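You operate a simulated robot arm through the tools that you are given. There is no shell and no other tool. Be economical: measure what you need, move in short steps, check, and stop when the job is done.

You are at the controls of a simulated two-armed robot. One attempt, no reset.

Task
Take the white bottle marked "cleaner" from the top of the packing block table and leave it on the lower shelf of the steel table. Then take the cab feet card and put it on top of the tool carton. Then fetch the red label from the top of the tray table and set it on the blue card. Then put one of the loose nuts from the top of the tray table on top of the yellow pad. Then stack the CLASS 3 panel filter from the top of the check bench on top of the CLASS 4 panel filter. Then stack the marker lamp that says "2" from the top of the check bench on top of the marker lamp marked "1". Do these in the order given. Set down upright: white bottle.

It is judged by the outcome, as a careful person would: the job done as asked, and still so three seconds after it is handed in. It fails if anything else is knocked over, pushed out of place, dropped, spilled or broken.

Robot
Two 7-joint arms with fingered hands on one trunk, on a base that drives. Base frame: it is fixed to the floor where the robot stands at the start and does not move with it; the origin is under the middle of the robot, x ahead of it, y to its left, z up; the surface under the hand at the start is at about z = 840. Readings come in mm, degrees, newtons and seconds.
The left shoulder is at the start at [147, 182, 943], the right one opposite. With the tool pointing down near the work surface each hand reaches from about 100 to 900 mm from the robot's upright axis, wherever it stands, measured 20 degrees to its own side. Places, roughly: blue card [-4500, 5250, 750]; cab feet card [750, 0, 1000]; loose nut (4x3x3 cm) [-8000, 7800, 900]; lower shelf of the steel table [1500, 700, 300]; marker lamp [-7500, 5250, 1000]; panel filter [-8000, 5250, 1000]; red label [-8000, 7500, 750]; tool carton [500, 1500, 250]; white bottle [750, 0, 1000]; yellow pad (6x6x3 cm) [-7900, 7700, 900]. Payload 3.8 kg a hand.
Tool frame (each hand has its own): the origin (TCP) lies between the finger pads and is the grasp point; the fingertips stand 30 mm ahead of it; z points along the fingers, y is the line along which they close. The gripper opens to 104 mm. The gripper's body begins 35 mm behind the TCP. The gripper is a hand of 4 fingers: y runs from the thumb to the fingers, the wrist lies at [-17, -104, -178] in the tool frame.
Orientation is that of the tool frame in the base frame, as a unit quaternion [x, y, z, w]. With the fingers straight down and the wrist toward the robot, the tool's x, y and z point along [0, 1, 0], [1, 0, 0] and [0, 0, -1] of the base frame.

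Tools
- The arms move only by the tool move_arm. It takes "left_commands", "right_commands" or both (then of equal length, played together; a hand with none holds still); each is one flat list of numbers, 6 for each row, row after row: the shift along the tool's x, y, z in units of 500 mm (1.0 is 500 mm), then the turn, a rotation vector about the tool's x, y, z in units of 45 degrees (1.0 is 45 degrees). In form: [tx, ty, tz, rx, ry, rz, tx, ty, tz, rx, ry, rz, ...]. A call has 1 to 20 rows; each row is the pose to reach, as a shift and turn from the pose commanded when the call began, along the tool's axes at that moment. A call with a number of a shift or a turn outside -1 to 1 is refused whole. A row lasts 0.2 s, in which the tool goes at most 50 mm and 8.6 degrees; a call with a longer step from one row to the next is refused whole. Where a pose cannot be reached the arm comes as near as it can. A force on the tool above 40 N (or 10 N above the force at the start of the call, whichever is more), or a blocked arm, ends the call early, and 0.2 s more pass. In this call time passes only in rows, and 0.2 s behind the last. The reply holds the time, the measured pose of the TCP, the force on the tool along the base axes, the opening and the grip force, in the units named above and with some noise, with the torque about the TCP (base axes, N m) and any sound that the robot's microphone picked up.
- Cameras (640 x 400 px; columns grow to the right, rows downward): "scene" is now at [268.3, 5.9, 1147.8]; the picture's right is [0.05, -1.00, 0.00], its down [-0.26, -0.01, -0.97] and it looks along [0.96, 0.05, -0.26] (base axes); focal length 214 px, centre (320, 200). "left" rides on the left gripper at [-66, -90, -126] in its tool frame; the picture's right is [-0.78, -0.30, 0.56], its down [0.57, -0.70, 0.42] and it looks along [0.26, 0.65, 0.71] (tool axes); focal length 275 px, centre (320, 200). "right" rides on the right gripper at [66, -90, -126] in its tool frame; the picture's right is [-0.78, 0.30, -0.56], its down [-0.57, -0.70, 0.42] and it looks along [-0.26, 0.65, 0.71] (tool axes); focal length 275 px, centre (320, 200). There is no depth. A picture from a camera that has moved, and an enlarged one, comes with that camera's place and axes in the base frame and with its lens.
- get_image(camera): a new picture of that camera. No time passes.
- raise_lower(by): slides the trunk up (or, below 0, down) by that many mm; the arms and the scene camera ride with it, the base frame stays. It gives what a move gives, with no picture.
- steer(legs): drives the robot by 1 to 6 legs, each [ahead, left, turn to the left] in mm, mm and degrees, along the robot's own axes; the way and the turn of a leg run together, so that a leg with both is an arc; at most 1500 mm and 180 degrees a leg. The arms and the cameras ride along, it lands a little off, and it stops where it bumps. It gives what a move gives.
- curl_fingers(index, middle, ring, thumb_bend, thumb_turn, hand): sets how far each is bent, from 0 (flat) to 1 (curled in); at 0.3 the hand is open as for a grip, at 0.7 the pads meet at the TCP. One left out holds its place. A second passes; each finger stops where it meets its share of the squeeze, and holds until it gets a number again. It is the only way to open and close the hand. It gives what a move gives, with no picture; readings hold the bend of each and the force on the fingers (four entries, about 0 where the hand has none), thumb and palm. thumb_turn goes from beside the hand (0) to across from the fingers (1), as for a grip.
- aim_head(pan, tilt): turns the head with the scene camera to pan (to the left, within 86 degrees either way) and tilt (down, from -29 to 69), counted from straight ahead of the robot. It gives what a move gives.
- zoom(camera, box): a new picture of the part [left, top, right, bottom] of that camera's present view, enlarged. No time passes.
- sign_off(): hands the job in; it is judged then, once.

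Work in short steps. Places have to be worked out from the pictures, the camera data and where the tool is seen: move nearer, look again, correct. Check each grasp and each placing, and mend what went wrong. You have 186 turns and 166 pictures in all, those below and enlarged ones among them. Open the grippers and draw the arms clear of the work before you hand the job in, unless the task says otherwise.

The tools are called after "Emit:" by a JSON object that holds its "name" and its "arguments". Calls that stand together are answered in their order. move_arm: Moves the arms, as the interface text tells. Its arguments: {"type":"object","properties":{"left_commands":{"type":"array","items":{"type":"number"}},"right_commands":{"type":"array","items":{"type":"number"}}},"required":[]} The other tools are called the same way: raise_lower (by) slides the trunk up or down; curl_fingers (index, middle, ring, thumb_bend, thumb_turn, hand) moves the fingers one by one; steer (legs) drives the base; aim_head (pan, tilt) turns the head that bears the scene camera; get_image (camera) takes a picture; zoom (camera, box) takes an enlarged picture of a part of a camera's view; sign_off () hands the job in.

At the start:

```text
time: 0.0
left_ee_pos: [555.8, 215.5, 1171.6]
left_orientation: [0.707, 0.708, 0.001, 0.0]
left_wrist_force: [-0.2, -0.1, -0.5]
left_moment: [-0.02, 0.0, 0.05]
left_grip_width: 103.9
left_grip_force: 0.1
left_shape: jaw
left_bend: [0.3, 0.3, 0.3, 0.3, 0.97]
left_finger forces: [0.0, 0.1, 0.1, 0.1, 0.1, 0.0]
right_ee_pos: [551.8, -225.9, 1170.8]
right_orientation: [0.707, 0.708, 0.0, 0.0]
right_wrist_force: [-0.3, 0.0, -0.2]
right_moment: [-0.01, -0.01, 0.0]
right_grip_width: 103.8
right_grip_force: 0.1
right_shape: jaw
right_bend: [0.3, 0.3, 0.3, 0.3, 0.97]
right_finger forces: [0.0, 0.0, 0.0, 0.1, 0.0, 0.0]
trunk travel left (down, up): [-100.0, 656.0]
robot x, y, heading: [-0.5, -0.8, 0.1]
head pan, tilt: [2.9, 14.9]
```

scene: 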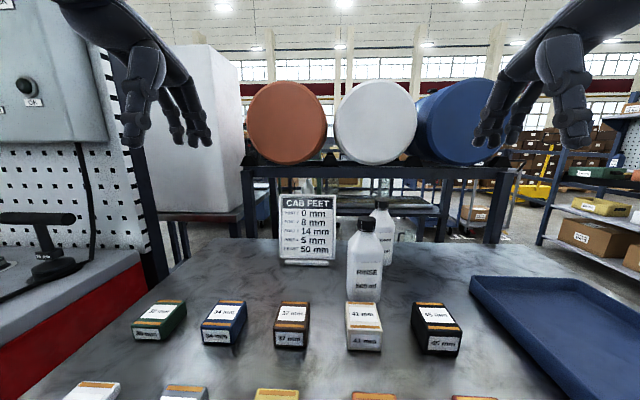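
right: 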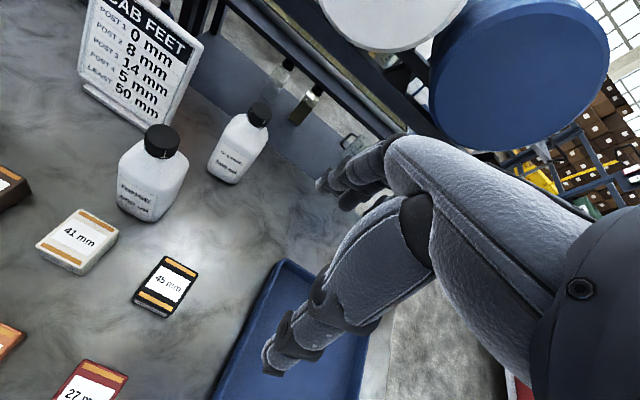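
left: 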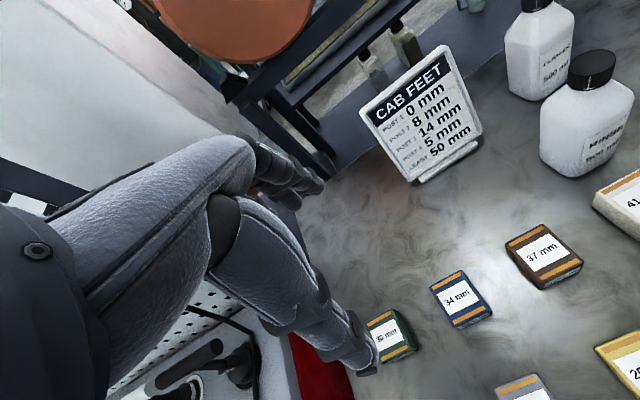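

The table shows two white bottles, a card stand and blocks. I zoom to read the labels on the bottles.

Emit:
{"name": "zoom", "arguments": {"camera": "scene", "box": [260, 170, 440, 310]}}

Emit:
{"name": "zoom", "arguments": {"camera": "right", "box": [80, 60, 320, 240]}}

```text
2.86 times, centred on (350, 240) of scene
camera zoom: at [268.3, 5.9, 1147.8], right [0.05, -1.0, 0.0], down [-0.26, -0.01, -0.97], along [0.96, 0.05, -0.26], focal length 613 px, centre (234, 86)
```

zoom: 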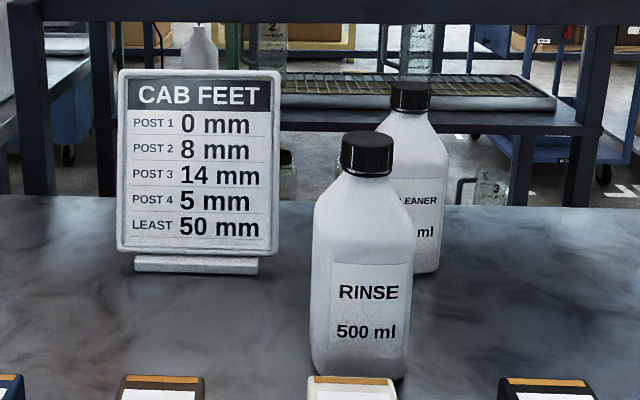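

```text
2.22 times, centred on (200, 150) of right
camera zoom: at [462.4, -161.4, 1296.7], right [0.3, -0.78, 0.56], down [-0.7, -0.57, -0.42], along [0.65, -0.26, -0.71], focal length 612 px, centre (587, 311)
```

zoom: 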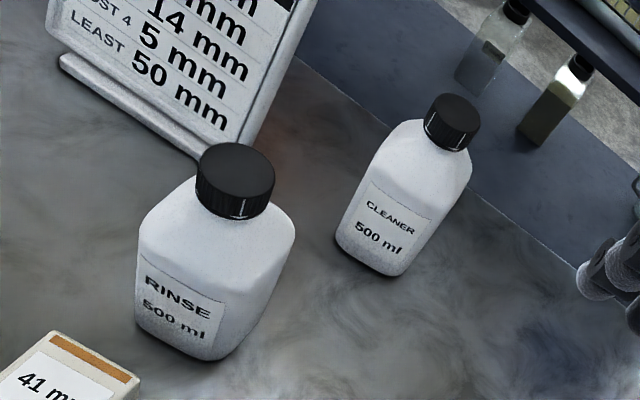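

The cleaner is the rear bottle, near (790,-126), base on z 840. Now I look around to plan the route and see the steel table.

Emit:
{"name": "aim_head", "arguments": {"pan": 45, "tilt": 15}}

Emit:
{"name": "get_image", "arguments": {"camera": "scene"}}

Emit:
{"name": "aim_head", "arguments": {"pan": 86, "tilt": 20}}

Emit:
{"name": "get_image", "arguments": {"camera": "scene"}}

Emit:
{"name": "aim_head", "arguments": {"pan": -60, "tilt": 20}}

Emit:
{"name": "get_image", "arguments": {"camera": "scene"}}

```text
time: 1.1
left_ee_pos: [555.7, 216.4, 1171.4]
left_orientation: [0.707, 0.707, 0.0, -0.001]
left_wrist_force: [-1.0, -0.8, -0.6]
left_moment: [0.0, -0.01, -0.05]
left_grip_width: 103.7
left_grip_force: 0.2
left_shape: jaw
left_bend: [0.3, 0.3, 0.3, 0.3, 0.97]
left_finger forces: [0.0, 0.0, 0.0, 0.0, 0.1, 0.0]
right_ee_pos: [551.1, -227.4, 1170.5]
right_orientation: [0.707, 0.707, 0.0, 0.0]
right_wrist_force: [0.2, -0.4, -1.0]
right_moment: [0.0, -0.03, 0.01]
right_grip_width: 103.7
right_grip_force: 0.1
right_shape: jaw
right_bend: [0.3, 0.3, 0.3, 0.3, 0.97]
right_finger forces: [0.1, 0.1, 0.1, 0.0, 0.0, 0.0]
trunk travel left (down, up): [-100.0, 656.0]
robot x, y, heading: [2.3, -0.8, -0.3]
head pan, tilt: [45.0, 15.0]
```

```text
160 pictures are left
camera scene: at [241.1, 67.2, 1147.7], right [0.71, -0.71, 0.0], down [-0.18, -0.18, -0.97], along [0.68, 0.68, -0.26], focal length 214 px, centre (320, 200)
```

scene: 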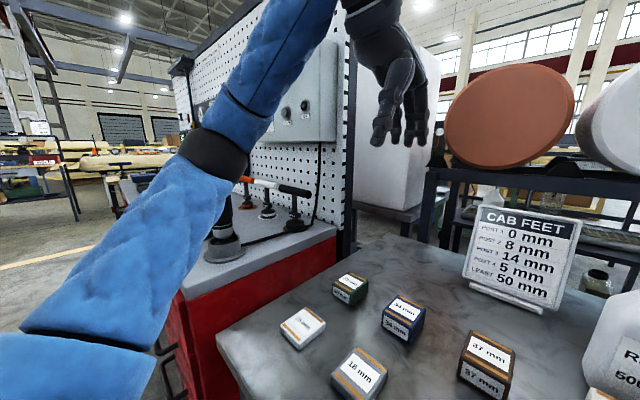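

```text
time: 2.2
left_ee_pos: [557.6, 215.5, 1172.5]
left_orientation: [0.707, 0.707, 0.0, 0.0]
left_wrist_force: [-0.4, 0.4, -0.6]
left_moment: [0.01, 0.01, -0.03]
left_grip_width: 103.7
left_grip_force: 0.0
left_shape: jaw
left_bend: [0.3, 0.3, 0.3, 0.3, 0.97]
left_finger forces: [0.0, 0.0, 0.1, 0.1, 0.0, 0.0]
right_ee_pos: [551.1, -226.5, 1172.3]
right_orientation: [0.707, 0.707, 0.001, 0.0]
right_wrist_force: [-0.3, 0.2, 0.0]
right_moment: [0.01, -0.02, 0.0]
right_grip_width: 103.7
right_grip_force: 0.1
right_shape: jaw
right_bend: [0.3, 0.3, 0.3, 0.3, 0.97]
right_finger forces: [0.0, 0.0, 0.0, 0.0, 0.1, 0.0]
trunk travel left (down, up): [-100.0, 656.0]
robot x, y, heading: [-1.3, 0.3, 0.0]
head pan, tilt: [85.9, 20.0]
```

```text
159 pictures are left
camera scene: at [181.6, 94.1, 1139.6], right [1.0, -0.07, 0.0], down [-0.02, -0.34, -0.94], along [0.07, 0.94, -0.34], focal length 214 px, centre (320, 200)
```

scene: 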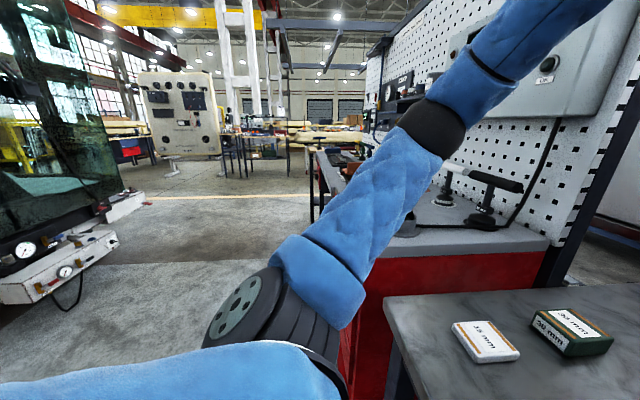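

```text
time: 4.5
left_ee_pos: [556.3, 215.1, 1171.7]
left_orientation: [0.707, 0.707, 0.0, 0.0]
left_wrist_force: [-0.4, 0.2, -0.7]
left_moment: [0.01, -0.02, -0.03]
left_grip_width: 103.5
left_grip_force: 0.0
left_shape: jaw
left_bend: [0.3, 0.3, 0.3, 0.3, 0.97]
left_finger forces: [0.0, 0.1, 0.0, 0.0, 0.0, 0.0]
right_ee_pos: [551.3, -226.3, 1171.0]
right_orientation: [0.707, 0.707, 0.0, 0.0]
right_wrist_force: [-0.2, -0.7, -0.8]
right_moment: [0.0, 0.04, -0.03]
right_grip_width: 103.6
right_grip_force: 0.1
right_shape: jaw
right_bend: [0.3, 0.3, 0.3, 0.3, 0.97]
right_finger forces: [0.1, 0.0, 0.1, 0.0, 0.1, 0.0]
trunk travel left (down, up): [-100.0, 656.0]
robot x, y, heading: [3.5, -0.5, 0.0]
head pan, tilt: [-60.0, 20.0]
```

```text
158 pictures are left
camera scene: at [221.6, -79.4, 1139.6], right [-0.87, -0.5, 0.0], down [-0.17, 0.3, -0.94], along [0.47, -0.81, -0.34], focal length 214 px, centre (320, 200)
```

scene: 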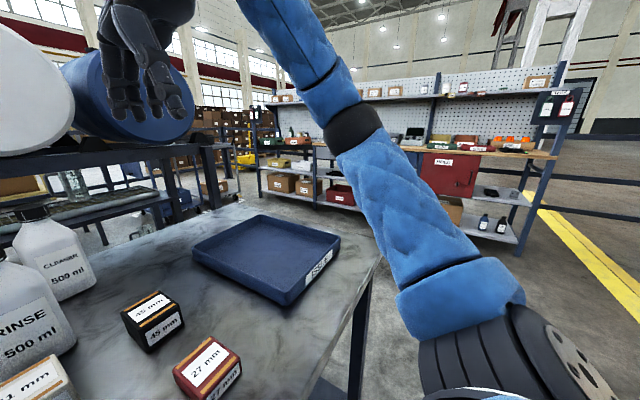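

Bottle grip plan: right hand from the right side, fingers pointing left, thumb near side. I raise the trunk and roll the right hand 45° twice.

Emit:
{"name": "raise_lower", "arguments": {"by": 120}}

Emit:
{"name": "move_arm", "arguments": {"right_commands": [0, 0, 0, 0, 0.167, 0, 0, 0, 0, 0, 0.333, 0, 0, 0, 0, 0, 0.5, 0, 0, 0, 0, 0, 0.667, 0, 0, 0, 0, 0, 0.833, 0, 0, 0, 0, 0, 1, 0]}}

Emit:
{"name": "move_arm", "arguments": {"right_commands": [0, 0, 0, 0, 0.167, 0, 0, 0, 0, 0, 0.333, 0, 0, 0, 0, 0, 0.5, 0, 0, 0, 0, 0, 0.667, 0, 0, 0, 0, 0, 0.833, 0, 0, 0, 0, 0, 1, 0]}}

Emit:
{"name": "aim_head", "arguments": {"pan": -15, "tilt": 25}}

Emit:
{"name": "get_image", "arguments": {"camera": "scene"}}

```text
time: 6.0
left_ee_pos: [556.4, 216.0, 1290.4]
left_orientation: [0.707, 0.707, -0.001, 0.0]
left_wrist_force: [1.0, -0.5, -0.3]
left_moment: [0.02, 0.02, -0.02]
left_grip_width: 103.7
left_grip_force: 0.0
left_shape: jaw
left_bend: [0.3, 0.3, 0.3, 0.3, 0.97]
left_finger forces: [0.0, 0.1, 0.0, 0.0, 0.0, 0.0]
right_ee_pos: [553.5, -226.8, 1290.8]
right_orientation: [0.707, 0.707, -0.001, -0.001]
right_wrist_force: [0.1, -0.6, -0.2]
right_moment: [0.04, 0.02, 0.03]
right_grip_width: 103.8
right_grip_force: 0.1
right_shape: jaw
right_bend: [0.3, 0.3, 0.3, 0.3, 0.97]
right_finger forces: [0.0, 0.1, 0.0, 0.0, 0.0, 0.0]
trunk travel left (down, up): [-220.0, 536.0]
robot x, y, heading: [-0.6, -0.3, -0.2]
head pan, tilt: [-60.0, 20.0]
```

```text
time: 7.4
left_ee_pos: [557.2, 214.7, 1291.2]
left_orientation: [0.707, 0.707, 0.0, 0.0]
left_wrist_force: [-0.6, 0.3, 0.0]
left_moment: [-0.02, 0.0, 0.0]
left_grip_width: 103.3
left_grip_force: 0.0
left_shape: jaw
left_bend: [0.3, 0.3, 0.3, 0.3, 0.97]
left_finger forces: [0.1, 0.0, 0.1, 0.0, 0.1, 0.0]
right_ee_pos: [550.4, -226.8, 1291.2]
right_orientation: [0.653, 0.653, 0.271, -0.271]
right_wrist_force: [-0.3, 0.0, -1.2]
right_moment: [0.0, -0.01, -0.03]
right_grip_width: 103.6
right_grip_force: 0.0
right_shape: jaw
right_bend: [0.3, 0.3, 0.3, 0.3, 0.97]
right_finger forces: [0.0, 0.0, 0.0, 0.0, 0.0, 0.1]
trunk travel left (down, up): [-220.0, 536.0]
robot x, y, heading: [-1.4, -4.0, 0.1]
head pan, tilt: [-60.0, 20.0]
```

```text
time: 8.8
left_ee_pos: [556.9, 215.0, 1291.5]
left_orientation: [0.707, 0.707, 0.0, 0.0]
left_wrist_force: [0.0, 0.4, 0.5]
left_moment: [-0.01, -0.02, -0.01]
left_grip_width: 103.7
left_grip_force: 0.1
left_shape: jaw
left_bend: [0.3, 0.3, 0.3, 0.3, 0.97]
left_finger forces: [0.0, 0.0, 0.1, 0.1, 0.1, 0.0]
right_ee_pos: [551.9, -226.0, 1292.2]
right_orientation: [0.499, 0.5, 0.501, -0.5]
right_wrist_force: [-0.1, -0.4, 0.1]
right_moment: [-0.02, 0.01, 0.02]
right_grip_width: 103.5
right_grip_force: 0.0
right_shape: jaw
right_bend: [0.3, 0.3, 0.3, 0.3, 0.97]
right_finger forces: [0.1, 0.0, 0.0, 0.1, 0.0, 0.1]
trunk travel left (down, up): [-220.0, 536.0]
robot x, y, heading: [1.2, -0.0, 0.1]
head pan, tilt: [-60.0, 20.0]
```

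```text
time: 9.9
left_ee_pos: [557.0, 216.0, 1292.0]
left_orientation: [0.707, 0.708, 0.0, 0.0]
left_wrist_force: [0.4, 0.1, -0.3]
left_moment: [0.03, 0.05, -0.02]
left_grip_width: 103.6
left_grip_force: 0.1
left_shape: jaw
left_bend: [0.3, 0.3, 0.3, 0.3, 0.97]
left_finger forces: [0.0, 0.0, 0.1, 0.1, 0.1, 0.0]
right_ee_pos: [551.5, -226.2, 1291.3]
right_orientation: [0.5, 0.501, 0.499, -0.5]
right_wrist_force: [-0.1, 0.3, 0.4]
right_moment: [0.01, 0.0, 0.01]
right_grip_width: 103.6
right_grip_force: 0.0
right_shape: jaw
right_bend: [0.3, 0.3, 0.3, 0.3, 0.97]
right_finger forces: [0.0, 0.1, 0.0, 0.0, 0.0, 0.0]
trunk travel left (down, up): [-220.0, 536.0]
robot x, y, heading: [1.2, 4.2, 0.1]
head pan, tilt: [-15.0, 25.0]
```

```text
157 pictures are left
camera scene: at [196.9, -22.8, 1257.4], right [-0.26, -0.97, 0.0], down [-0.41, 0.11, -0.91], along [0.88, -0.24, -0.42], focal length 214 px, centre (320, 200)
```

scene: 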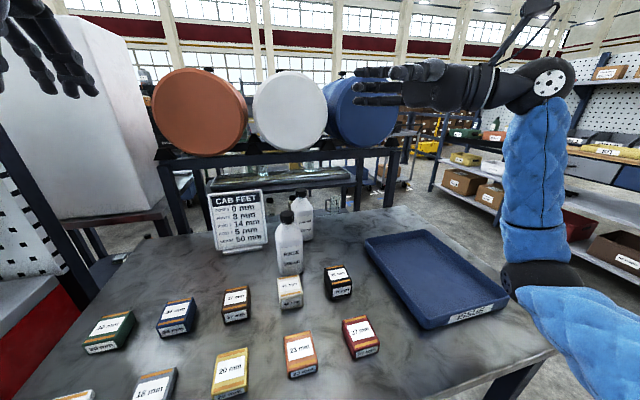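

Tray sits near the forearm path, so I tilt the fingers 35° downward and move to a pre-grasp point up and right of the cleaner.

Emit:
{"name": "move_arm", "arguments": {"right_commands": [0, 0.08, 0, 0, -0.13, 0, 0, 0.16, 0, 0, -0.26, 0, 0, 0.24, 0, 0, -0.39, 0, 0, 0.32, 0, 0, -0.52, 0, 0, 0.4, 0, 0, -0.65, 0, 0, 0.478, 0, 0, -0.778, 0, -0.1, 0.478, 0, 0, -0.778, 0, -0.2, 0.478, 0, 0, -0.778, 0, -0.3, 0.478, 0, 0, -0.778, 0, -0.4, 0.478, 0, 0, -0.778, 0, -0.5, 0.478, 0, 0, -0.778, 0, -0.56, 0.478, 0, 0, -0.778, 0]}}

Emit:
{"name": "aim_head", "arguments": {"pan": -10, "tilt": 25}}

Emit:
{"name": "zoom", "arguments": {"camera": "scene", "box": [220, 100, 460, 250]}}

Emit:
{"name": "get_image", "arguments": {"camera": "right"}}

```text
time: 12.5
left_ee_pos: [556.4, 215.4, 1291.4]
left_orientation: [0.708, 0.706, 0.001, -0.001]
left_wrist_force: [0.2, -0.4, 0.2]
left_moment: [0.01, -0.02, -0.03]
left_grip_width: 103.6
left_grip_force: 0.1
left_shape: jaw
left_bend: [0.3, 0.3, 0.3, 0.3, 0.97]
left_finger forces: [0.1, 0.0, 0.1, 0.0, 0.0, 0.0]
right_ee_pos: [805.5, -230.2, 1010.0]
right_orientation: [0.628, 0.628, 0.325, -0.326]
right_wrist_force: [-0.4, -0.3, 0.3]
right_moment: [0.0, -0.01, 0.0]
right_grip_width: 103.7
right_grip_force: 0.0
right_shape: jaw
right_bend: [0.3, 0.3, 0.3, 0.3, 0.97]
right_finger forces: [0.1, 0.1, 0.1, 0.0, 0.0, 0.0]
right hand out of reach, approached as far as the arm can: row 5, 6, 7, 8, 10, 11, 12
trunk travel left (down, up): [-220.0, 536.0]
robot x, y, heading: [1.4, 0.9, 0.1]
head pan, tilt: [-15.0, 25.0]
```

```text
time: 13.2
left_ee_pos: [556.8, 215.5, 1291.4]
left_orientation: [0.707, 0.707, -0.001, 0.0]
left_wrist_force: [-0.2, 0.3, 1.0]
left_moment: [-0.02, 0.01, -0.01]
left_grip_width: 103.7
left_grip_force: 0.0
left_shape: jaw
left_bend: [0.3, 0.3, 0.3, 0.3, 0.97]
left_finger forces: [0.0, 0.1, 0.0, 0.0, 0.0, 0.0]
right_ee_pos: [804.8, -230.1, 1011.8]
right_orientation: [0.627, 0.628, 0.325, -0.327]
right_wrist_force: [-0.6, -0.1, -0.7]
right_moment: [-0.01, 0.01, 0.02]
right_grip_width: 103.6
right_grip_force: 0.0
right_shape: jaw
right_bend: [0.3, 0.3, 0.3, 0.3, 0.97]
right_finger forces: [0.1, 0.0, 0.0, 0.0, 0.0, 0.1]
trunk travel left (down, up): [-220.0, 536.0]
robot x, y, heading: [-2.2, -0.5, 0.1]
head pan, tilt: [-10.0, 25.0]
```

```text
2.67 times, centred on (340, 175) of scene
camera zoom: at [198.7, -14.8, 1257.4], right [-0.17, -0.98, 0.0], down [-0.42, 0.07, -0.91], along [0.89, -0.16, -0.42], focal length 572 px, centre (267, 267)
```

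zoom: 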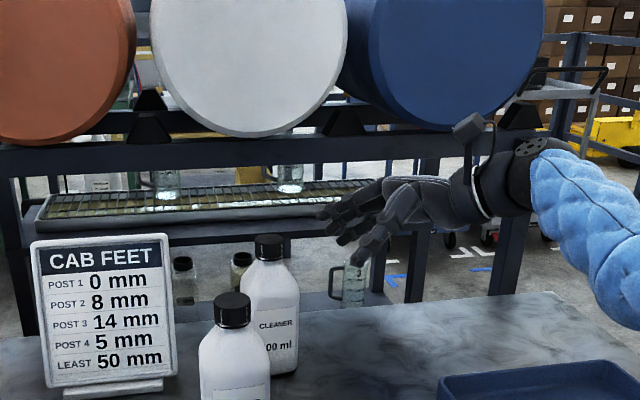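

```text
155 pictures are left
camera right: at [716.2, -296.1, 1137.8], right [0.3, -0.9, -0.32], down [-0.7, 0.02, -0.71], along [0.65, 0.43, -0.63], focal length 275 px, centre (320, 200)
```

right: 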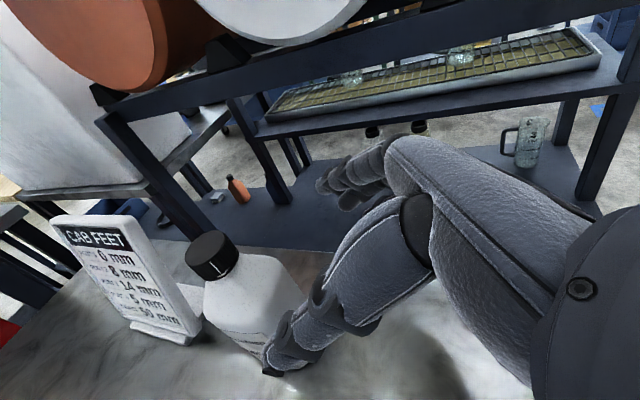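

Cleaner centre estimated at (798,-127). I advance along the fingers half way and check.

Emit:
{"name": "move_arm", "arguments": {"right_commands": [-0.008, -0.005, 0.045, 0, 0, 0, -0.015, -0.01, 0.09, 0, 0, 0, -0.02, -0.014, 0.135, 0, 0, 0]}}

Emit:
{"name": "zoom", "arguments": {"camera": "scene", "box": [260, 150, 420, 250]}}

Emit:
{"name": "get_image", "arguments": {"camera": "right"}}

```text
time: 13.9
left_ee_pos: [557.0, 216.2, 1291.7]
left_orientation: [0.707, 0.707, 0.001, 0.0]
left_wrist_force: [-0.6, -0.3, -0.8]
left_moment: [0.03, -0.03, 0.0]
left_grip_width: 104.0
left_grip_force: 0.1
left_shape: jaw
left_bend: [0.3, 0.3, 0.3, 0.3, 0.97]
left_finger forces: [0.0, 0.0, 0.0, 0.0, 0.1, 0.1]
right_ee_pos: [814.3, -181.9, 965.1]
right_orientation: [0.626, 0.628, 0.325, -0.328]
right_wrist_force: [-0.5, 0.3, -0.3]
right_moment: [0.01, 0.05, -0.03]
right_grip_width: 103.8
right_grip_force: 0.0
right_shape: jaw
right_bend: [0.3, 0.3, 0.3, 0.3, 0.97]
right_finger forces: [0.0, 0.1, 0.0, 0.0, 0.1, 0.0]
right hand out of reach, approached as far as the arm can: row 1, 2, 3
trunk travel left (down, up): [-220.0, 536.0]
robot x, y, heading: [0.6, -1.0, 0.0]
head pan, tilt: [-10.0, 25.0]
```

```text
4.00 times, centred on (340, 200) of scene
camera zoom: at [199.0, -14.6, 1257.3], right [-0.17, -0.98, 0.0], down [-0.42, 0.07, -0.91], along [0.89, -0.16, -0.42], focal length 858 px, centre (240, 200)
```

zoom: 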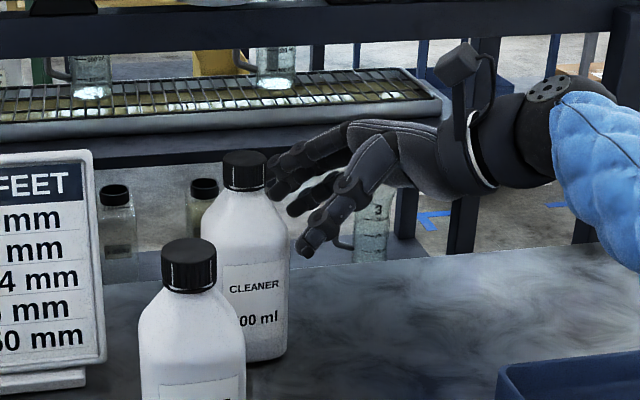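

```text
153 pictures are left
camera right: at [726.2, -246.7, 1090.6], right [0.3, -0.9, -0.32], down [-0.7, 0.02, -0.71], along [0.65, 0.43, -0.63], focal length 275 px, centre (320, 200)
```

right: 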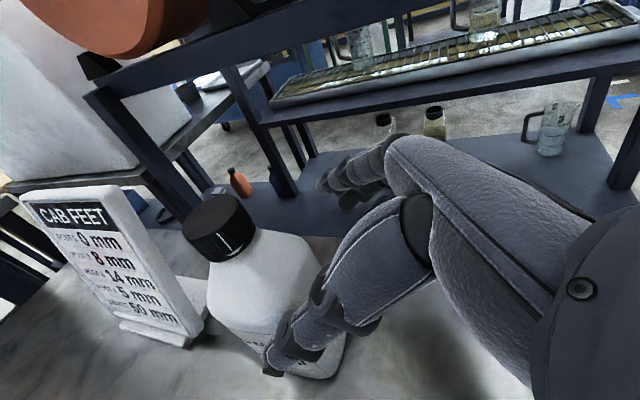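

The arm sits at its limit here (x drifts to 814). I back out a little and drive back 70 mm so the target is further ahead for the arm.

Emit:
{"name": "move_arm", "arguments": {"right_commands": [0, 0, -0.08, 0, 0, 0, 0, 0, -0.14, 0, 0, 0]}}

Emit:
{"name": "steer", "arguments": {"legs": [[-70, 0, 0]]}}

```text
time: 14.6
left_ee_pos: [556.0, 216.9, 1291.5]
left_orientation: [0.707, 0.707, 0.0, 0.0]
left_wrist_force: [0.2, -0.7, 0.1]
left_moment: [0.01, 0.04, 0.02]
left_grip_width: 103.6
left_grip_force: 0.0
left_shape: jaw
left_bend: [0.3, 0.3, 0.3, 0.3, 0.97]
left_finger forces: [0.0, 0.1, 0.0, 0.0, 0.0, 0.1]
right_ee_pos: [806.6, -228.1, 995.6]
right_orientation: [0.627, 0.628, 0.326, -0.327]
right_wrist_force: [1.0, 0.5, 0.0]
right_moment: [0.01, -0.01, 0.0]
right_grip_width: 104.0
right_grip_force: 0.0
right_shape: jaw
right_bend: [0.3, 0.3, 0.3, 0.3, 0.97]
right_finger forces: [0.0, 0.1, 0.1, 0.1, 0.0, 0.1]
right hand out of reach, approached as far as the arm can: row 1, 2
trunk travel left (down, up): [-220.0, 536.0]
robot x, y, heading: [2.0, -0.0, 0.0]
head pan, tilt: [-10.0, 25.0]
```

```text
time: 15.6
left_ee_pos: [484.8, 215.3, 1292.7]
left_orientation: [0.707, 0.707, 0.0, 0.0]
left_wrist_force: [-1.2, 0.3, 0.4]
left_moment: [0.01, -0.02, 0.01]
left_grip_width: 103.8
left_grip_force: 0.1
left_shape: jaw
left_bend: [0.3, 0.3, 0.3, 0.3, 0.97]
left_finger forces: [0.0, 0.0, 0.0, 0.1, 0.1, 0.1]
right_ee_pos: [735.8, -228.7, 997.3]
right_orientation: [0.627, 0.627, 0.327, -0.326]
right_wrist_force: [-0.6, 0.4, -0.7]
right_moment: [0.02, 0.01, 0.0]
right_grip_width: 103.5
right_grip_force: 0.2
right_shape: jaw
right_bend: [0.3, 0.3, 0.3, 0.3, 0.97]
right_finger forces: [0.1, 0.0, 0.0, 0.0, 0.1, 0.0]
trunk travel left (down, up): [-220.0, 536.0]
robot x, y, heading: [-69.4, 1.8, -0.1]
head pan, tilt: [-10.0, 25.0]
```

Now I shift forward 65 mm and see where the hand lands.

Emit:
{"name": "move_arm", "arguments": {"right_commands": [0, 0.065, 0, 0, 0, 0, 0, 0.13, 0, 0, 0, 0]}}

```text
time: 16.2
left_ee_pos: [486.3, 215.6, 1291.9]
left_orientation: [0.707, 0.707, 0.0, 0.0]
left_wrist_force: [-0.2, -0.2, 0.5]
left_moment: [-0.01, -0.02, 0.0]
left_grip_width: 103.6
left_grip_force: 0.0
left_shape: jaw
left_bend: [0.3, 0.3, 0.3, 0.3, 0.97]
left_finger forces: [0.1, 0.1, 0.1, 0.1, 0.1, 0.0]
right_ee_pos: [738.9, -222.3, 996.2]
right_orientation: [0.627, 0.628, 0.326, -0.327]
right_wrist_force: [0.1, 0.7, -0.1]
right_moment: [0.0, 0.03, -0.02]
right_grip_width: 103.7
right_grip_force: 0.1
right_shape: jaw
right_bend: [0.3, 0.3, 0.3, 0.3, 0.97]
right_finger forces: [0.0, 0.0, 0.0, 0.0, 0.0, 0.0]
right hand out of reach, approached as far as the arm can: row 1, 2
trunk travel left (down, up): [-220.0, 536.0]
robot x, y, heading: [-71.5, -1.8, 0.4]
head pan, tilt: [-10.0, 25.0]
```

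Reach is limiting, so the robot must be closer. I pull the hand back in x, then drive forward ~100 mm carefully.

Emit:
{"name": "move_arm", "arguments": {"right_commands": [0, -0.08, 0, 0, 0, 0, 0, -0.16, 0, 0, 0, 0, 0, -0.24, 0, 0, 0, 0, 0, -0.3, 0, 0, 0, 0]}}

Emit:
{"name": "steer", "arguments": {"legs": [[110, 0, 0]]}}

```text
time: 17.2
left_ee_pos: [485.6, 215.5, 1292.6]
left_orientation: [0.707, 0.708, 0.0, 0.0]
left_wrist_force: [0.2, 0.4, 0.1]
left_moment: [0.01, 0.0, 0.03]
left_grip_width: 104.0
left_grip_force: 0.1
left_shape: jaw
left_bend: [0.3, 0.3, 0.3, 0.3, 0.97]
left_finger forces: [0.0, 0.0, 0.0, 0.0, 0.0, 0.0]
right_ee_pos: [589.8, -223.9, 993.8]
right_orientation: [0.627, 0.627, 0.327, -0.327]
right_wrist_force: [-0.2, -0.4, 0.1]
right_moment: [-0.04, 0.02, -0.03]
right_grip_width: 103.8
right_grip_force: 0.1
right_shape: jaw
right_bend: [0.3, 0.3, 0.3, 0.3, 0.97]
right_finger forces: [0.0, 0.0, 0.0, 0.0, 0.0, 0.0]
trunk travel left (down, up): [-220.0, 536.0]
robot x, y, heading: [-69.2, -2.1, 0.2]
head pan, tilt: [-10.0, 25.0]
```

```text
time: 18.4
left_ee_pos: [572.0, 223.7, 1301.8]
left_orientation: [0.709, 0.705, 0.004, 0.01]
left_wrist_force: [-0.3, -0.7, 0.1]
left_moment: [-0.02, 0.04, 0.02]
left_grip_width: 104.1
left_grip_force: 0.1
left_shape: jaw
left_bend: [0.3, 0.3, 0.3, 0.3, 0.97]
left_finger forces: [0.1, 0.0, 0.0, 0.1, 0.0, 0.0]
right_ee_pos: [680.8, -220.4, 1019.6]
right_orientation: [0.626, 0.633, 0.335, -0.31]
right_wrist_force: [0.1, 0.1, -0.5]
right_moment: [-0.01, -0.02, -0.04]
right_grip_width: 104.0
right_grip_force: 0.1
right_shape: jaw
right_bend: [0.3, 0.3, 0.3, 0.3, 0.97]
right_finger forces: [0.0, 0.1, 0.1, 0.0, 0.1, 0.0]
trunk travel left (down, up): [-220.0, 536.0]
robot x, y, heading: [40.9, 4.9, -0.3]
head pan, tilt: [-10.0, 25.0]
```

The readings suggest the robot tilted, probably touching the table or something under it. I back off 50 mm.

Emit:
{"name": "steer", "arguments": {"legs": [[-45, 0, 0]]}}

Emit:
{"name": "get_image", "arguments": {"camera": "scene"}}

```text
time: 19.2
left_ee_pos: [550.1, 219.3, 1291.4]
left_orientation: [0.709, 0.705, -0.003, 0.002]
left_wrist_force: [0.1, -0.1, 0.7]
left_moment: [-0.02, -0.02, 0.03]
left_grip_width: 103.7
left_grip_force: 0.0
left_shape: jaw
left_bend: [0.3, 0.3, 0.3, 0.3, 0.97]
left_finger forces: [0.1, 0.0, 0.0, 0.0, 0.1, 0.0]
right_ee_pos: [654.2, -224.9, 1025.0]
right_orientation: [0.622, 0.634, 0.342, -0.306]
right_wrist_force: [0.0, -0.6, -0.7]
right_moment: [-0.03, -0.01, -0.02]
right_grip_width: 103.8
right_grip_force: 0.0
right_shape: jaw
right_bend: [0.3, 0.3, 0.3, 0.3, 0.97]
right_finger forces: [0.0, 0.0, 0.1, 0.1, 0.0, 0.1]
trunk travel left (down, up): [-220.0, 536.0]
robot x, y, heading: [-10.2, 1.7, -0.5]
head pan, tilt: [-10.0, 25.0]
```

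```text
152 pictures are left
camera scene: at [191.3, -8.6, 1257.9], right [-0.18, -0.98, 0.01], down [-0.42, 0.07, -0.91], along [0.89, -0.17, -0.42], focal length 214 px, centre (320, 200)
```

scene: 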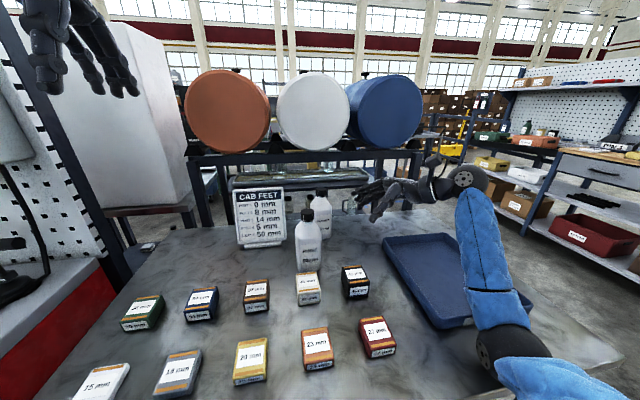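

The elbow was pressing on the table's near edge. I raise the trunk 110 mm to free it and re-read.

Emit:
{"name": "raise_lower", "arguments": {"by": 110}}

Emit:
{"name": "get_image", "arguments": {"camera": "scene"}}

```text
time: 20.7
left_ee_pos: [550.8, 212.6, 1400.8]
left_orientation: [0.709, 0.705, 0.0, -0.001]
left_wrist_force: [-0.6, -0.2, -0.5]
left_moment: [0.0, 0.03, 0.01]
left_grip_width: 103.7
left_grip_force: 0.1
left_shape: jaw
left_bend: [0.3, 0.3, 0.3, 0.3, 0.97]
left_finger forces: [0.0, 0.0, 0.1, 0.0, 0.0, 0.1]
right_ee_pos: [654.7, -229.5, 1132.6]
right_orientation: [0.621, 0.633, 0.344, -0.309]
right_wrist_force: [-0.8, -0.3, 0.6]
right_moment: [-0.01, -0.01, 0.02]
right_grip_width: 104.0
right_grip_force: 0.1
right_shape: jaw
right_bend: [0.3, 0.3, 0.3, 0.3, 0.97]
right_finger forces: [0.0, 0.0, 0.0, 0.1, 0.0, 0.2]
trunk travel left (down, up): [-330.0, 426.0]
robot x, y, heading: [-5.5, 1.9, -0.3]
head pan, tilt: [-10.0, 25.0]
```

```text
151 pictures are left
camera scene: at [145.5, -15.7, 1369.7], right [-0.18, -0.98, 0.0], down [-0.42, 0.08, -0.91], along [0.89, -0.16, -0.42], focal length 214 px, centre (320, 200)
```

scene: 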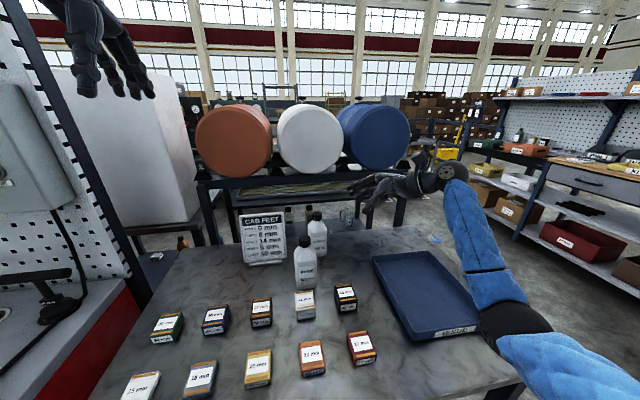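

Elbow is free. I yaw the hand 25° clockwise (brings the wrist closer to the shoulder) and go to a new pre-grasp point (754,-217,994).

Emit:
{"name": "move_arm", "arguments": {"right_commands": [0, 0.03, 0, -0.091, -0.006, 0.064, -0.04, 0.08, 0.03, -0.182, -0.012, 0.127, -0.1, 0.12, 0.08, -0.272, -0.018, 0.191, -0.16, 0.15, 0.13, -0.363, -0.024, 0.254, -0.221, 0.183, 0.186, -0.454, -0.029, 0.318]}}

Emit:
{"name": "get_image", "arguments": {"camera": "scene"}}

```text
time: 21.9
left_ee_pos: [550.5, 212.0, 1401.1]
left_orientation: [0.708, 0.706, 0.0, 0.001]
left_wrist_force: [0.3, 0.4, -0.3]
left_moment: [0.0, 0.05, 0.03]
left_grip_width: 103.8
left_grip_force: 0.1
left_shape: jaw
left_bend: [0.3, 0.3, 0.3, 0.3, 0.97]
left_finger forces: [0.0, 0.0, 0.0, 0.0, 0.0, 0.1]
right_ee_pos: [752.2, -217.0, 994.9]
right_orientation: [0.744, 0.483, 0.402, -0.226]
right_wrist_force: [-0.9, 0.8, -0.1]
right_moment: [0.0, 0.02, 0.02]
right_grip_width: 104.0
right_grip_force: 0.0
right_shape: jaw
right_bend: [0.3, 0.3, 0.3, 0.3, 0.97]
right_finger forces: [0.0, 0.1, 0.0, 0.0, 0.0, 0.1]
trunk travel left (down, up): [-330.0, 426.0]
robot x, y, heading: [-5.2, -1.8, -0.2]
head pan, tilt: [-10.0, 25.0]
```

```text
150 pictures are left
camera scene: at [145.6, -15.5, 1369.8], right [-0.18, -0.98, 0.0], down [-0.42, 0.08, -0.91], along [0.89, -0.16, -0.42], focal length 214 px, centre (320, 200)
```

scene: 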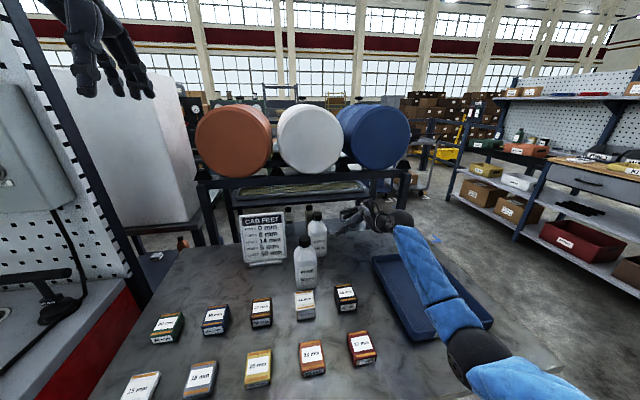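

Reached. I advance 60 mm and inspect.

Emit:
{"name": "move_arm", "arguments": {"right_commands": [0, 0, 0.06, 0, 0, 0, 0, 0, 0.12, 0, 0, 0]}}

Emit:
{"name": "zoom", "arguments": {"camera": "scene", "box": [260, 190, 420, 290]}}

Emit:
{"name": "get_image", "arguments": {"camera": "right"}}

```text
time: 22.5
left_ee_pos: [551.0, 212.2, 1401.5]
left_orientation: [0.709, 0.705, 0.001, 0.0]
left_wrist_force: [0.2, 0.1, -0.5]
left_moment: [0.03, 0.0, 0.02]
left_grip_width: 104.0
left_grip_force: 0.1
left_shape: jaw
left_bend: [0.3, 0.3, 0.3, 0.3, 0.97]
left_finger forces: [0.1, 0.0, 0.0, 0.1, 0.0, 0.0]
right_ee_pos: [775.4, -173.0, 959.7]
right_orientation: [0.744, 0.484, 0.402, -0.226]
right_wrist_force: [0.3, -0.4, 1.0]
right_moment: [0.0, 0.0, 0.03]
right_grip_width: 104.2
right_grip_force: 0.1
right_shape: jaw
right_bend: [0.3, 0.3, 0.3, 0.3, 0.97]
right_finger forces: [0.0, 0.0, 0.1, 0.0, 0.0, 0.0]
trunk travel left (down, up): [-330.0, 426.0]
robot x, y, heading: [-7.4, -3.3, -0.2]
head pan, tilt: [-10.0, 25.0]
```

```text
4.00 times, centred on (340, 240) of scene
camera zoom: at [145.0, -15.7, 1369.9], right [-0.18, -0.98, 0.0], down [-0.42, 0.08, -0.91], along [0.89, -0.16, -0.42], focal length 858 px, centre (240, 40)
```

zoom: 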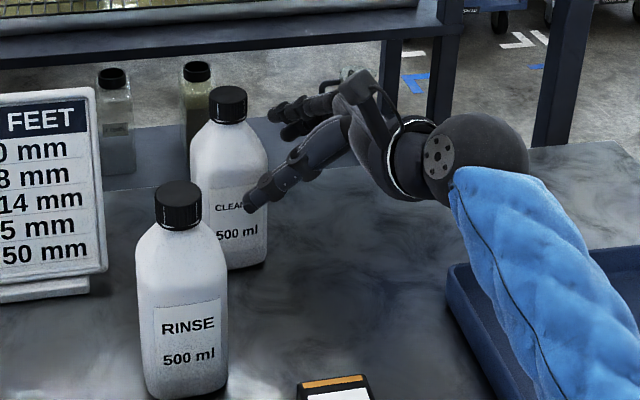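

```text
148 pictures are left
camera right: at [661.2, -191.9, 1080.3], right [-0.11, -0.95, -0.3], down [-0.59, 0.3, -0.75], along [0.8, 0.1, -0.59], focal length 275 px, centre (320, 200)
```

right: 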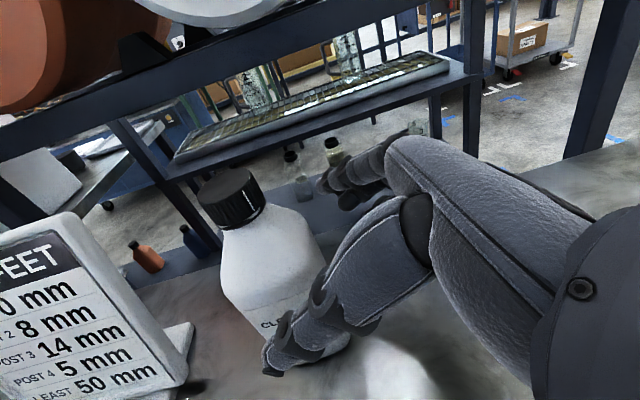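

Thumb passes in front, fingers behind the bottle. I advance the remaining 60 mm.

Emit:
{"name": "move_arm", "arguments": {"right_commands": [0, 0, 0.06, 0, 0, 0, 0, 0, 0.122, 0, 0, 0]}}

Emit:
{"name": "zoom", "arguments": {"camera": "scene", "box": [260, 190, 420, 290]}}

Emit:
{"name": "get_image", "arguments": {"camera": "right"}}

```text
time: 23.1
left_ee_pos: [550.1, 213.1, 1401.3]
left_orientation: [0.709, 0.705, 0.0, 0.0]
left_wrist_force: [0.8, -0.3, 0.1]
left_moment: [-0.01, -0.01, -0.02]
left_grip_width: 104.0
left_grip_force: 0.0
left_shape: jaw
left_bend: [0.3, 0.3, 0.3, 0.3, 0.97]
left_finger forces: [0.0, 0.0, 0.0, 0.1, 0.0, 0.1]
right_ee_pos: [797.7, -131.9, 924.5]
right_orientation: [0.744, 0.484, 0.402, -0.227]
right_wrist_force: [0.4, 0.2, 0.2]
right_moment: [-0.02, 0.0, -0.01]
right_grip_width: 103.8
right_grip_force: 0.0
right_shape: jaw
right_bend: [0.3, 0.3, 0.3, 0.3, 0.97]
right_finger forces: [0.5, 0.0, 0.1, 0.0, 0.1, 0.0]
trunk travel left (down, up): [-330.0, 426.0]
robot x, y, heading: [-4.7, -1.2, -0.5]
head pan, tilt: [-10.0, 25.0]
```

```text
4.00 times, centred on (340, 240) of scene
camera zoom: at [145.2, -15.7, 1369.9], right [-0.18, -0.98, 0.0], down [-0.42, 0.08, -0.91], along [0.89, -0.16, -0.42], focal length 858 px, centre (240, 40)
```

zoom: 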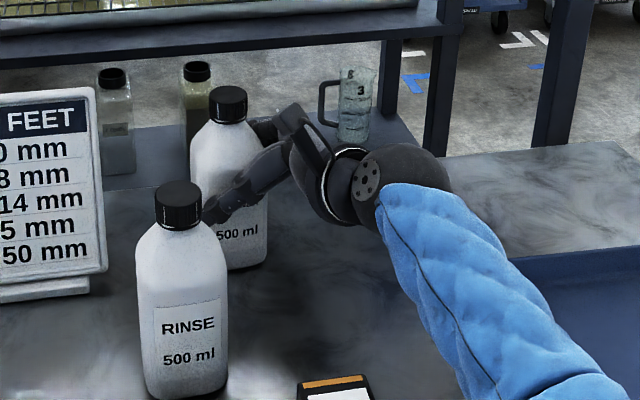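

```text
146 pictures are left
camera right: at [684.9, -149.6, 1045.5], right [-0.11, -0.95, -0.3], down [-0.59, 0.3, -0.75], along [0.8, 0.1, -0.59], focal length 275 px, centre (320, 200)
```

right: 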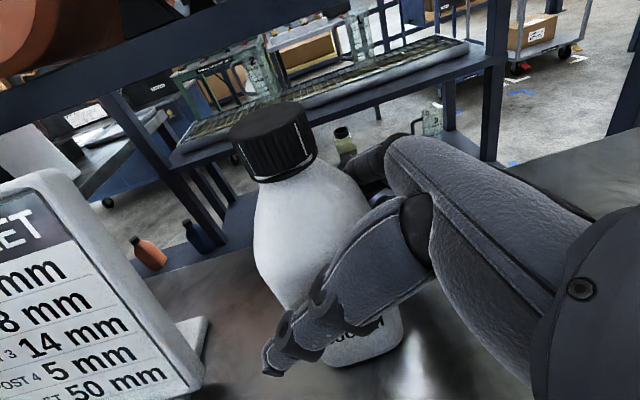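

Bottle is between thumb and fingers; closing now.

Emit:
{"name": "curl_fingers", "arguments": {"hand": "right", "index": 0.7, "middle": 0.7, "ring": 0.7, "thumb_bend": 0.7}}

Emit:
{"name": "get_image", "arguments": {"camera": "right"}}

```text
time: 24.1
left_ee_pos: [549.5, 212.7, 1402.3]
left_orientation: [0.709, 0.705, 0.0, 0.0]
left_wrist_force: [-0.5, -0.8, 0.2]
left_moment: [0.0, -0.01, -0.01]
left_grip_width: 103.7
left_grip_force: 0.0
left_shape: jaw
left_bend: [0.3, 0.3, 0.3, 0.3, 0.97]
left_finger forces: [0.1, 0.0, 0.1, 0.0, 0.0, 0.0]
right_ee_pos: [799.3, -131.5, 924.9]
right_orientation: [0.744, 0.484, 0.402, -0.226]
right_wrist_force: [2.0, -1.6, 0.1]
right_moment: [-0.11, -0.32, 0.01]
right_grip_width: 68.6
right_grip_force: 31.8
right_shape: fingers
right_bend: [0.48, 0.56, 0.52, 0.42, 0.95]
right_finger forces: [15.3, 8.2, 9.5, 0.0, 30.5, 0.0]
trunk travel left (down, up): [-330.0, 426.0]
robot x, y, heading: [-7.1, 0.7, -0.1]
head pan, tilt: [-10.0, 25.0]
```

```text
145 pictures are left
camera right: at [684.9, -149.7, 1045.7], right [-0.11, -0.95, -0.3], down [-0.59, 0.3, -0.75], along [0.8, 0.1, -0.59], focal length 275 px, centre (320, 200)
```

right: 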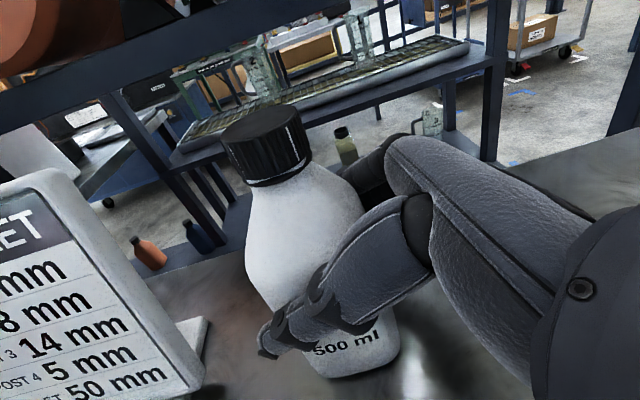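

Firm grip (~31 N). I lift straight up 150 mm.

Emit:
{"name": "move_arm", "arguments": {"right_commands": [0.05, 0.003, -0.034, 0, 0, 0, 0.1, 0.006, -0.07, 0, 0, 0, 0.16, 0.01, -0.113, 0, 0, 0, 0.22, 0.014, -0.155, 0, 0, 0, 0.26, 0.017, -0.183, 0, 0, 0]}}

Emit:
{"name": "get_image", "arguments": {"camera": "scene"}}

```text
time: 25.3
left_ee_pos: [551.2, 212.8, 1401.1]
left_orientation: [0.709, 0.706, 0.0, 0.001]
left_wrist_force: [-1.1, 0.2, 0.4]
left_moment: [0.02, 0.0, 0.0]
left_grip_width: 103.9
left_grip_force: 0.0
left_shape: jaw
left_bend: [0.3, 0.3, 0.3, 0.3, 0.97]
left_finger forces: [0.1, 0.0, 0.0, 0.0, 0.0, 0.0]
right_ee_pos: [798.1, -132.5, 1084.8]
right_orientation: [0.744, 0.484, 0.401, -0.226]
right_wrist_force: [-0.4, -0.5, -4.9]
right_moment: [-0.03, -0.01, 0.0]
right_grip_width: 68.1
right_grip_force: 31.2
right_shape: fingers
right_bend: [0.49, 0.57, 0.53, 0.42, 0.94]
right_finger forces: [15.1, 7.8, 8.7, 0.1, 30.8, 0.0]
trunk travel left (down, up): [-330.0, 426.0]
robot x, y, heading: [-6.1, 0.1, -0.2]
head pan, tilt: [-10.0, 25.0]
```

```text
144 pictures are left
camera scene: at [145.5, -15.8, 1369.8], right [-0.18, -0.98, 0.0], down [-0.42, 0.08, -0.91], along [0.89, -0.16, -0.42], focal length 214 px, centre (320, 200)
```

scene: 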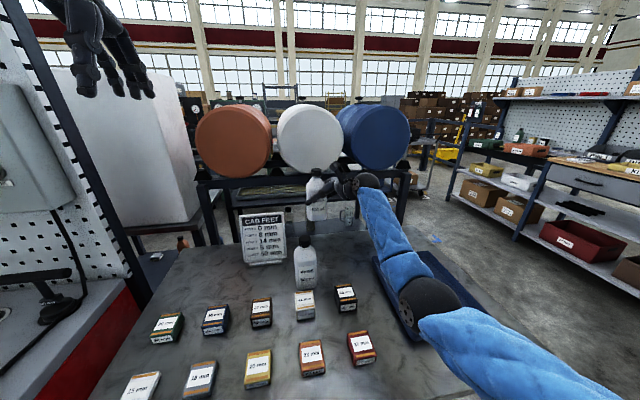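

Lifted cleanly. I back the robot 350 mm away from the table, then look left and right for the route.

Emit:
{"name": "steer", "arguments": {"legs": [[-350, 0, 0]]}}

Emit:
{"name": "move_arm", "arguments": {"right_commands": [-0.006, -0.07, -0.043, 0, 0, 0, -0.012, -0.14, -0.086, 0, 0, 0, -0.018, -0.21, -0.129, 0, 0, 0, -0.024, -0.28, -0.172, 0, 0, 0, -0.03, -0.35, -0.215, 0, 0, 0, -0.036, -0.42, -0.258, 0, 0, 0]}}

Emit:
{"name": "aim_head", "arguments": {"pan": 60, "tilt": 20}}

Emit:
{"name": "get_image", "arguments": {"camera": "scene"}}

Emit:
{"name": "aim_head", "arguments": {"pan": 0, "tilt": 25}}

Emit:
{"name": "get_image", "arguments": {"camera": "scene"}}

```text
time: 27.5
left_ee_pos: [204.6, 211.0, 1402.8]
left_orientation: [0.712, 0.703, -0.001, 0.001]
left_wrist_force: [-0.7, 0.8, 0.5]
left_moment: [-0.02, -0.05, 0.02]
left_grip_width: 103.3
left_grip_force: 0.0
left_shape: jaw
left_bend: [0.3, 0.3, 0.3, 0.3, 0.97]
left_finger forces: [0.1, 0.0, 0.0, 0.1, 0.0, 0.0]
right_ee_pos: [451.1, -133.2, 1085.8]
right_orientation: [0.745, 0.481, 0.403, -0.225]
right_wrist_force: [0.4, 0.0, -4.7]
right_moment: [-0.08, -0.02, 0.01]
right_grip_width: 68.5
right_grip_force: 31.0
right_shape: fingers
right_bend: [0.49, 0.57, 0.53, 0.42, 0.94]
right_finger forces: [15.2, 7.9, 8.7, 0.0, 30.9, 0.0]
trunk travel left (down, up): [-330.0, 426.0]
robot x, y, heading: [-352.9, 0.8, -0.7]
head pan, tilt: [-10.0, 25.0]
```

```text
time: 28.9
left_ee_pos: [204.5, 211.5, 1401.4]
left_orientation: [0.711, 0.703, 0.0, 0.0]
left_wrist_force: [-0.2, 0.3, 0.5]
left_moment: [0.01, -0.01, -0.02]
left_grip_width: 103.8
left_grip_force: 0.1
left_shape: jaw
left_bend: [0.3, 0.3, 0.3, 0.3, 0.97]
left_finger forces: [0.0, 0.1, 0.0, 0.1, 0.1, 0.0]
right_ee_pos: [205.7, -145.5, 1132.3]
right_orientation: [0.745, 0.481, 0.403, -0.226]
right_wrist_force: [-1.0, 0.7, -4.5]
right_moment: [-0.06, -0.01, 0.0]
right_grip_width: 67.9
right_grip_force: 31.0
right_shape: fingers
right_bend: [0.49, 0.57, 0.53, 0.42, 0.94]
right_finger forces: [15.1, 7.8, 8.7, 0.0, 30.9, 0.0]
trunk travel left (down, up): [-330.0, 426.0]
robot x, y, heading: [-352.9, 0.6, -0.7]
head pan, tilt: [-10.0, 25.0]
```

```text
time: 30.3
left_ee_pos: [204.7, 211.8, 1400.8]
left_orientation: [0.711, 0.703, 0.0, 0.0]
left_wrist_force: [0.2, -0.8, -0.8]
left_moment: [-0.01, 0.05, -0.02]
left_grip_width: 104.0
left_grip_force: 0.0
left_shape: jaw
left_bend: [0.3, 0.3, 0.3, 0.3, 0.97]
left_finger forces: [0.0, 0.1, 0.0, 0.0, 0.0, 0.0]
right_ee_pos: [208.6, -144.9, 1131.6]
right_orientation: [0.745, 0.481, 0.402, -0.226]
right_wrist_force: [0.7, 0.3, -5.4]
right_moment: [-0.06, -0.03, 0.01]
right_grip_width: 68.4
right_grip_force: 30.8
right_shape: fingers
right_bend: [0.49, 0.57, 0.53, 0.42, 0.94]
right_finger forces: [15.1, 7.8, 8.6, 0.0, 31.0, 0.0]
trunk travel left (down, up): [-330.0, 426.0]
robot x, y, heading: [-353.7, 0.9, -0.7]
head pan, tilt: [60.0, 20.0]
```

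```text
143 pictures are left
camera scene: at [-244.6, 83.2, 1377.9], right [0.86, -0.51, 0.0], down [-0.18, -0.29, -0.94], along [0.48, 0.81, -0.34], focal length 214 px, centre (320, 200)
```

scene: 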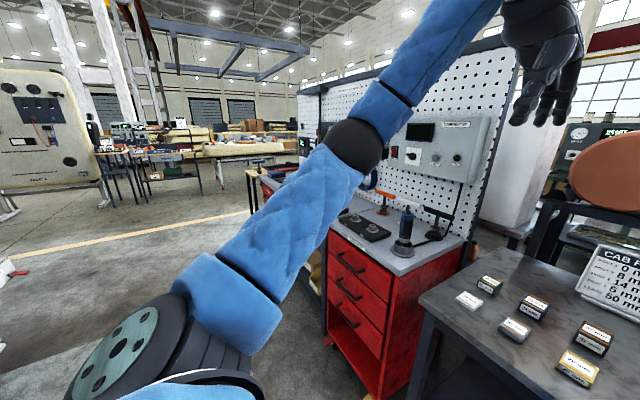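

```text
time: 31.6
left_ee_pos: [204.5, 212.1, 1401.1]
left_orientation: [0.712, 0.703, 0.0, 0.0]
left_wrist_force: [0.8, 0.2, 0.8]
left_moment: [0.01, 0.0, 0.02]
left_grip_width: 103.7
left_grip_force: 0.0
left_shape: jaw
left_bend: [0.3, 0.3, 0.3, 0.3, 0.97]
left_finger forces: [0.0, 0.0, 0.0, 0.1, 0.1, 0.1]
right_ee_pos: [208.7, -146.0, 1132.6]
right_orientation: [0.745, 0.481, 0.402, -0.226]
right_wrist_force: [1.5, -0.6, -5.4]
right_moment: [-0.06, -0.02, -0.03]
right_grip_width: 68.3
right_grip_force: 31.2
right_shape: fingers
right_bend: [0.49, 0.57, 0.53, 0.42, 0.94]
right_finger forces: [15.1, 7.8, 8.6, 0.0, 31.0, 0.0]
trunk travel left (down, up): [-330.0, 426.0]
robot x, y, heading: [-350.8, 4.2, -0.7]
head pan, tilt: [0.0, 25.0]
```

```text
142 pictures are left
camera scene: at [-200.0, 2.2, 1369.8], right [-0.01, -1.0, 0.0], down [-0.42, 0.0, -0.91], along [0.91, -0.01, -0.42], focal length 214 px, centre (320, 200)
```

scene: 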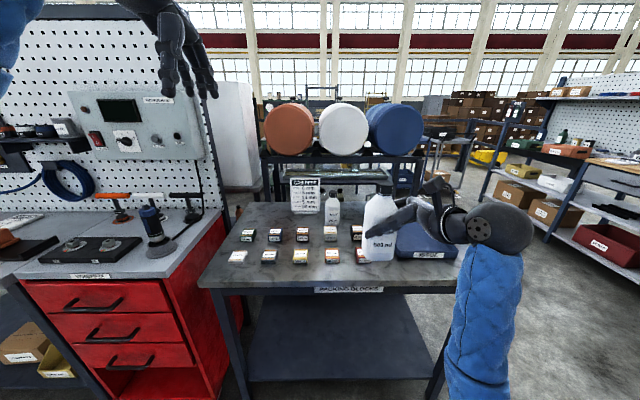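

I raise the trunk for an overview of the layout around the steel table.

Emit:
{"name": "raise_lower", "arguments": {"by": 420}}

Emit:
{"name": "get_image", "arguments": {"camera": "scene"}}

Emit:
{"name": "aim_head", "arguments": {"pan": 35, "tilt": 20}}

Emit:
{"name": "get_image", "arguments": {"camera": "scene"}}

```text
refused: 420 is not a number from -400 to 400
```

```text
141 pictures are left
camera scene: at [-200.0, 2.2, 1369.8], right [-0.01, -1.0, 0.0], down [-0.42, 0.0, -0.91], along [0.91, -0.01, -0.42], focal length 214 px, centre (320, 200)
```

scene: 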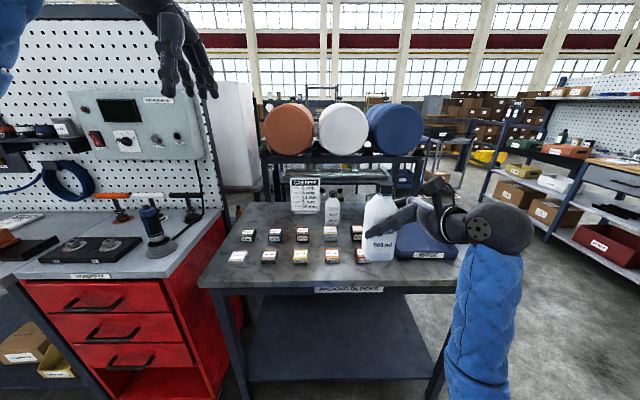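

```text
time: 32.6
left_ee_pos: [205.5, 211.3, 1402.6]
left_orientation: [0.712, 0.702, 0.0, -0.001]
left_wrist_force: [-0.7, -0.1, -0.2]
left_moment: [0.01, 0.02, 0.0]
left_grip_width: 103.9
left_grip_force: 0.2
left_shape: jaw
left_bend: [0.3, 0.3, 0.3, 0.3, 0.97]
left_finger forces: [0.0, 0.0, 0.0, 0.0, 0.0, 0.0]
right_ee_pos: [209.1, -145.2, 1131.6]
right_orientation: [0.745, 0.482, 0.403, -0.226]
right_wrist_force: [-0.4, -0.4, -5.4]
right_moment: [-0.06, -0.02, -0.02]
right_grip_width: 67.9
right_grip_force: 31.0
right_shape: fingers
right_bend: [0.49, 0.57, 0.53, 0.42, 0.94]
right_finger forces: [15.1, 7.8, 8.6, 0.0, 31.0, 0.0]
trunk travel left (down, up): [-330.0, 426.0]
robot x, y, heading: [-356.0, -0.3, -0.9]
head pan, tilt: [35.0, 20.0]
```

```text
140 pictures are left
camera scene: at [-215.2, 55.6, 1377.9], right [0.56, -0.83, 0.0], down [-0.28, -0.19, -0.94], along [0.78, 0.53, -0.34], focal length 214 px, centre (320, 200)
```

scene: 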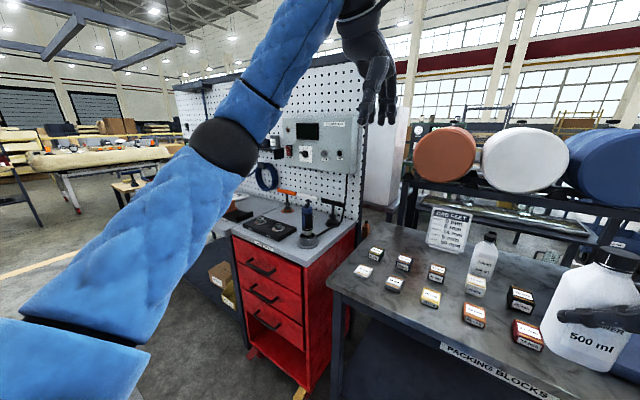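

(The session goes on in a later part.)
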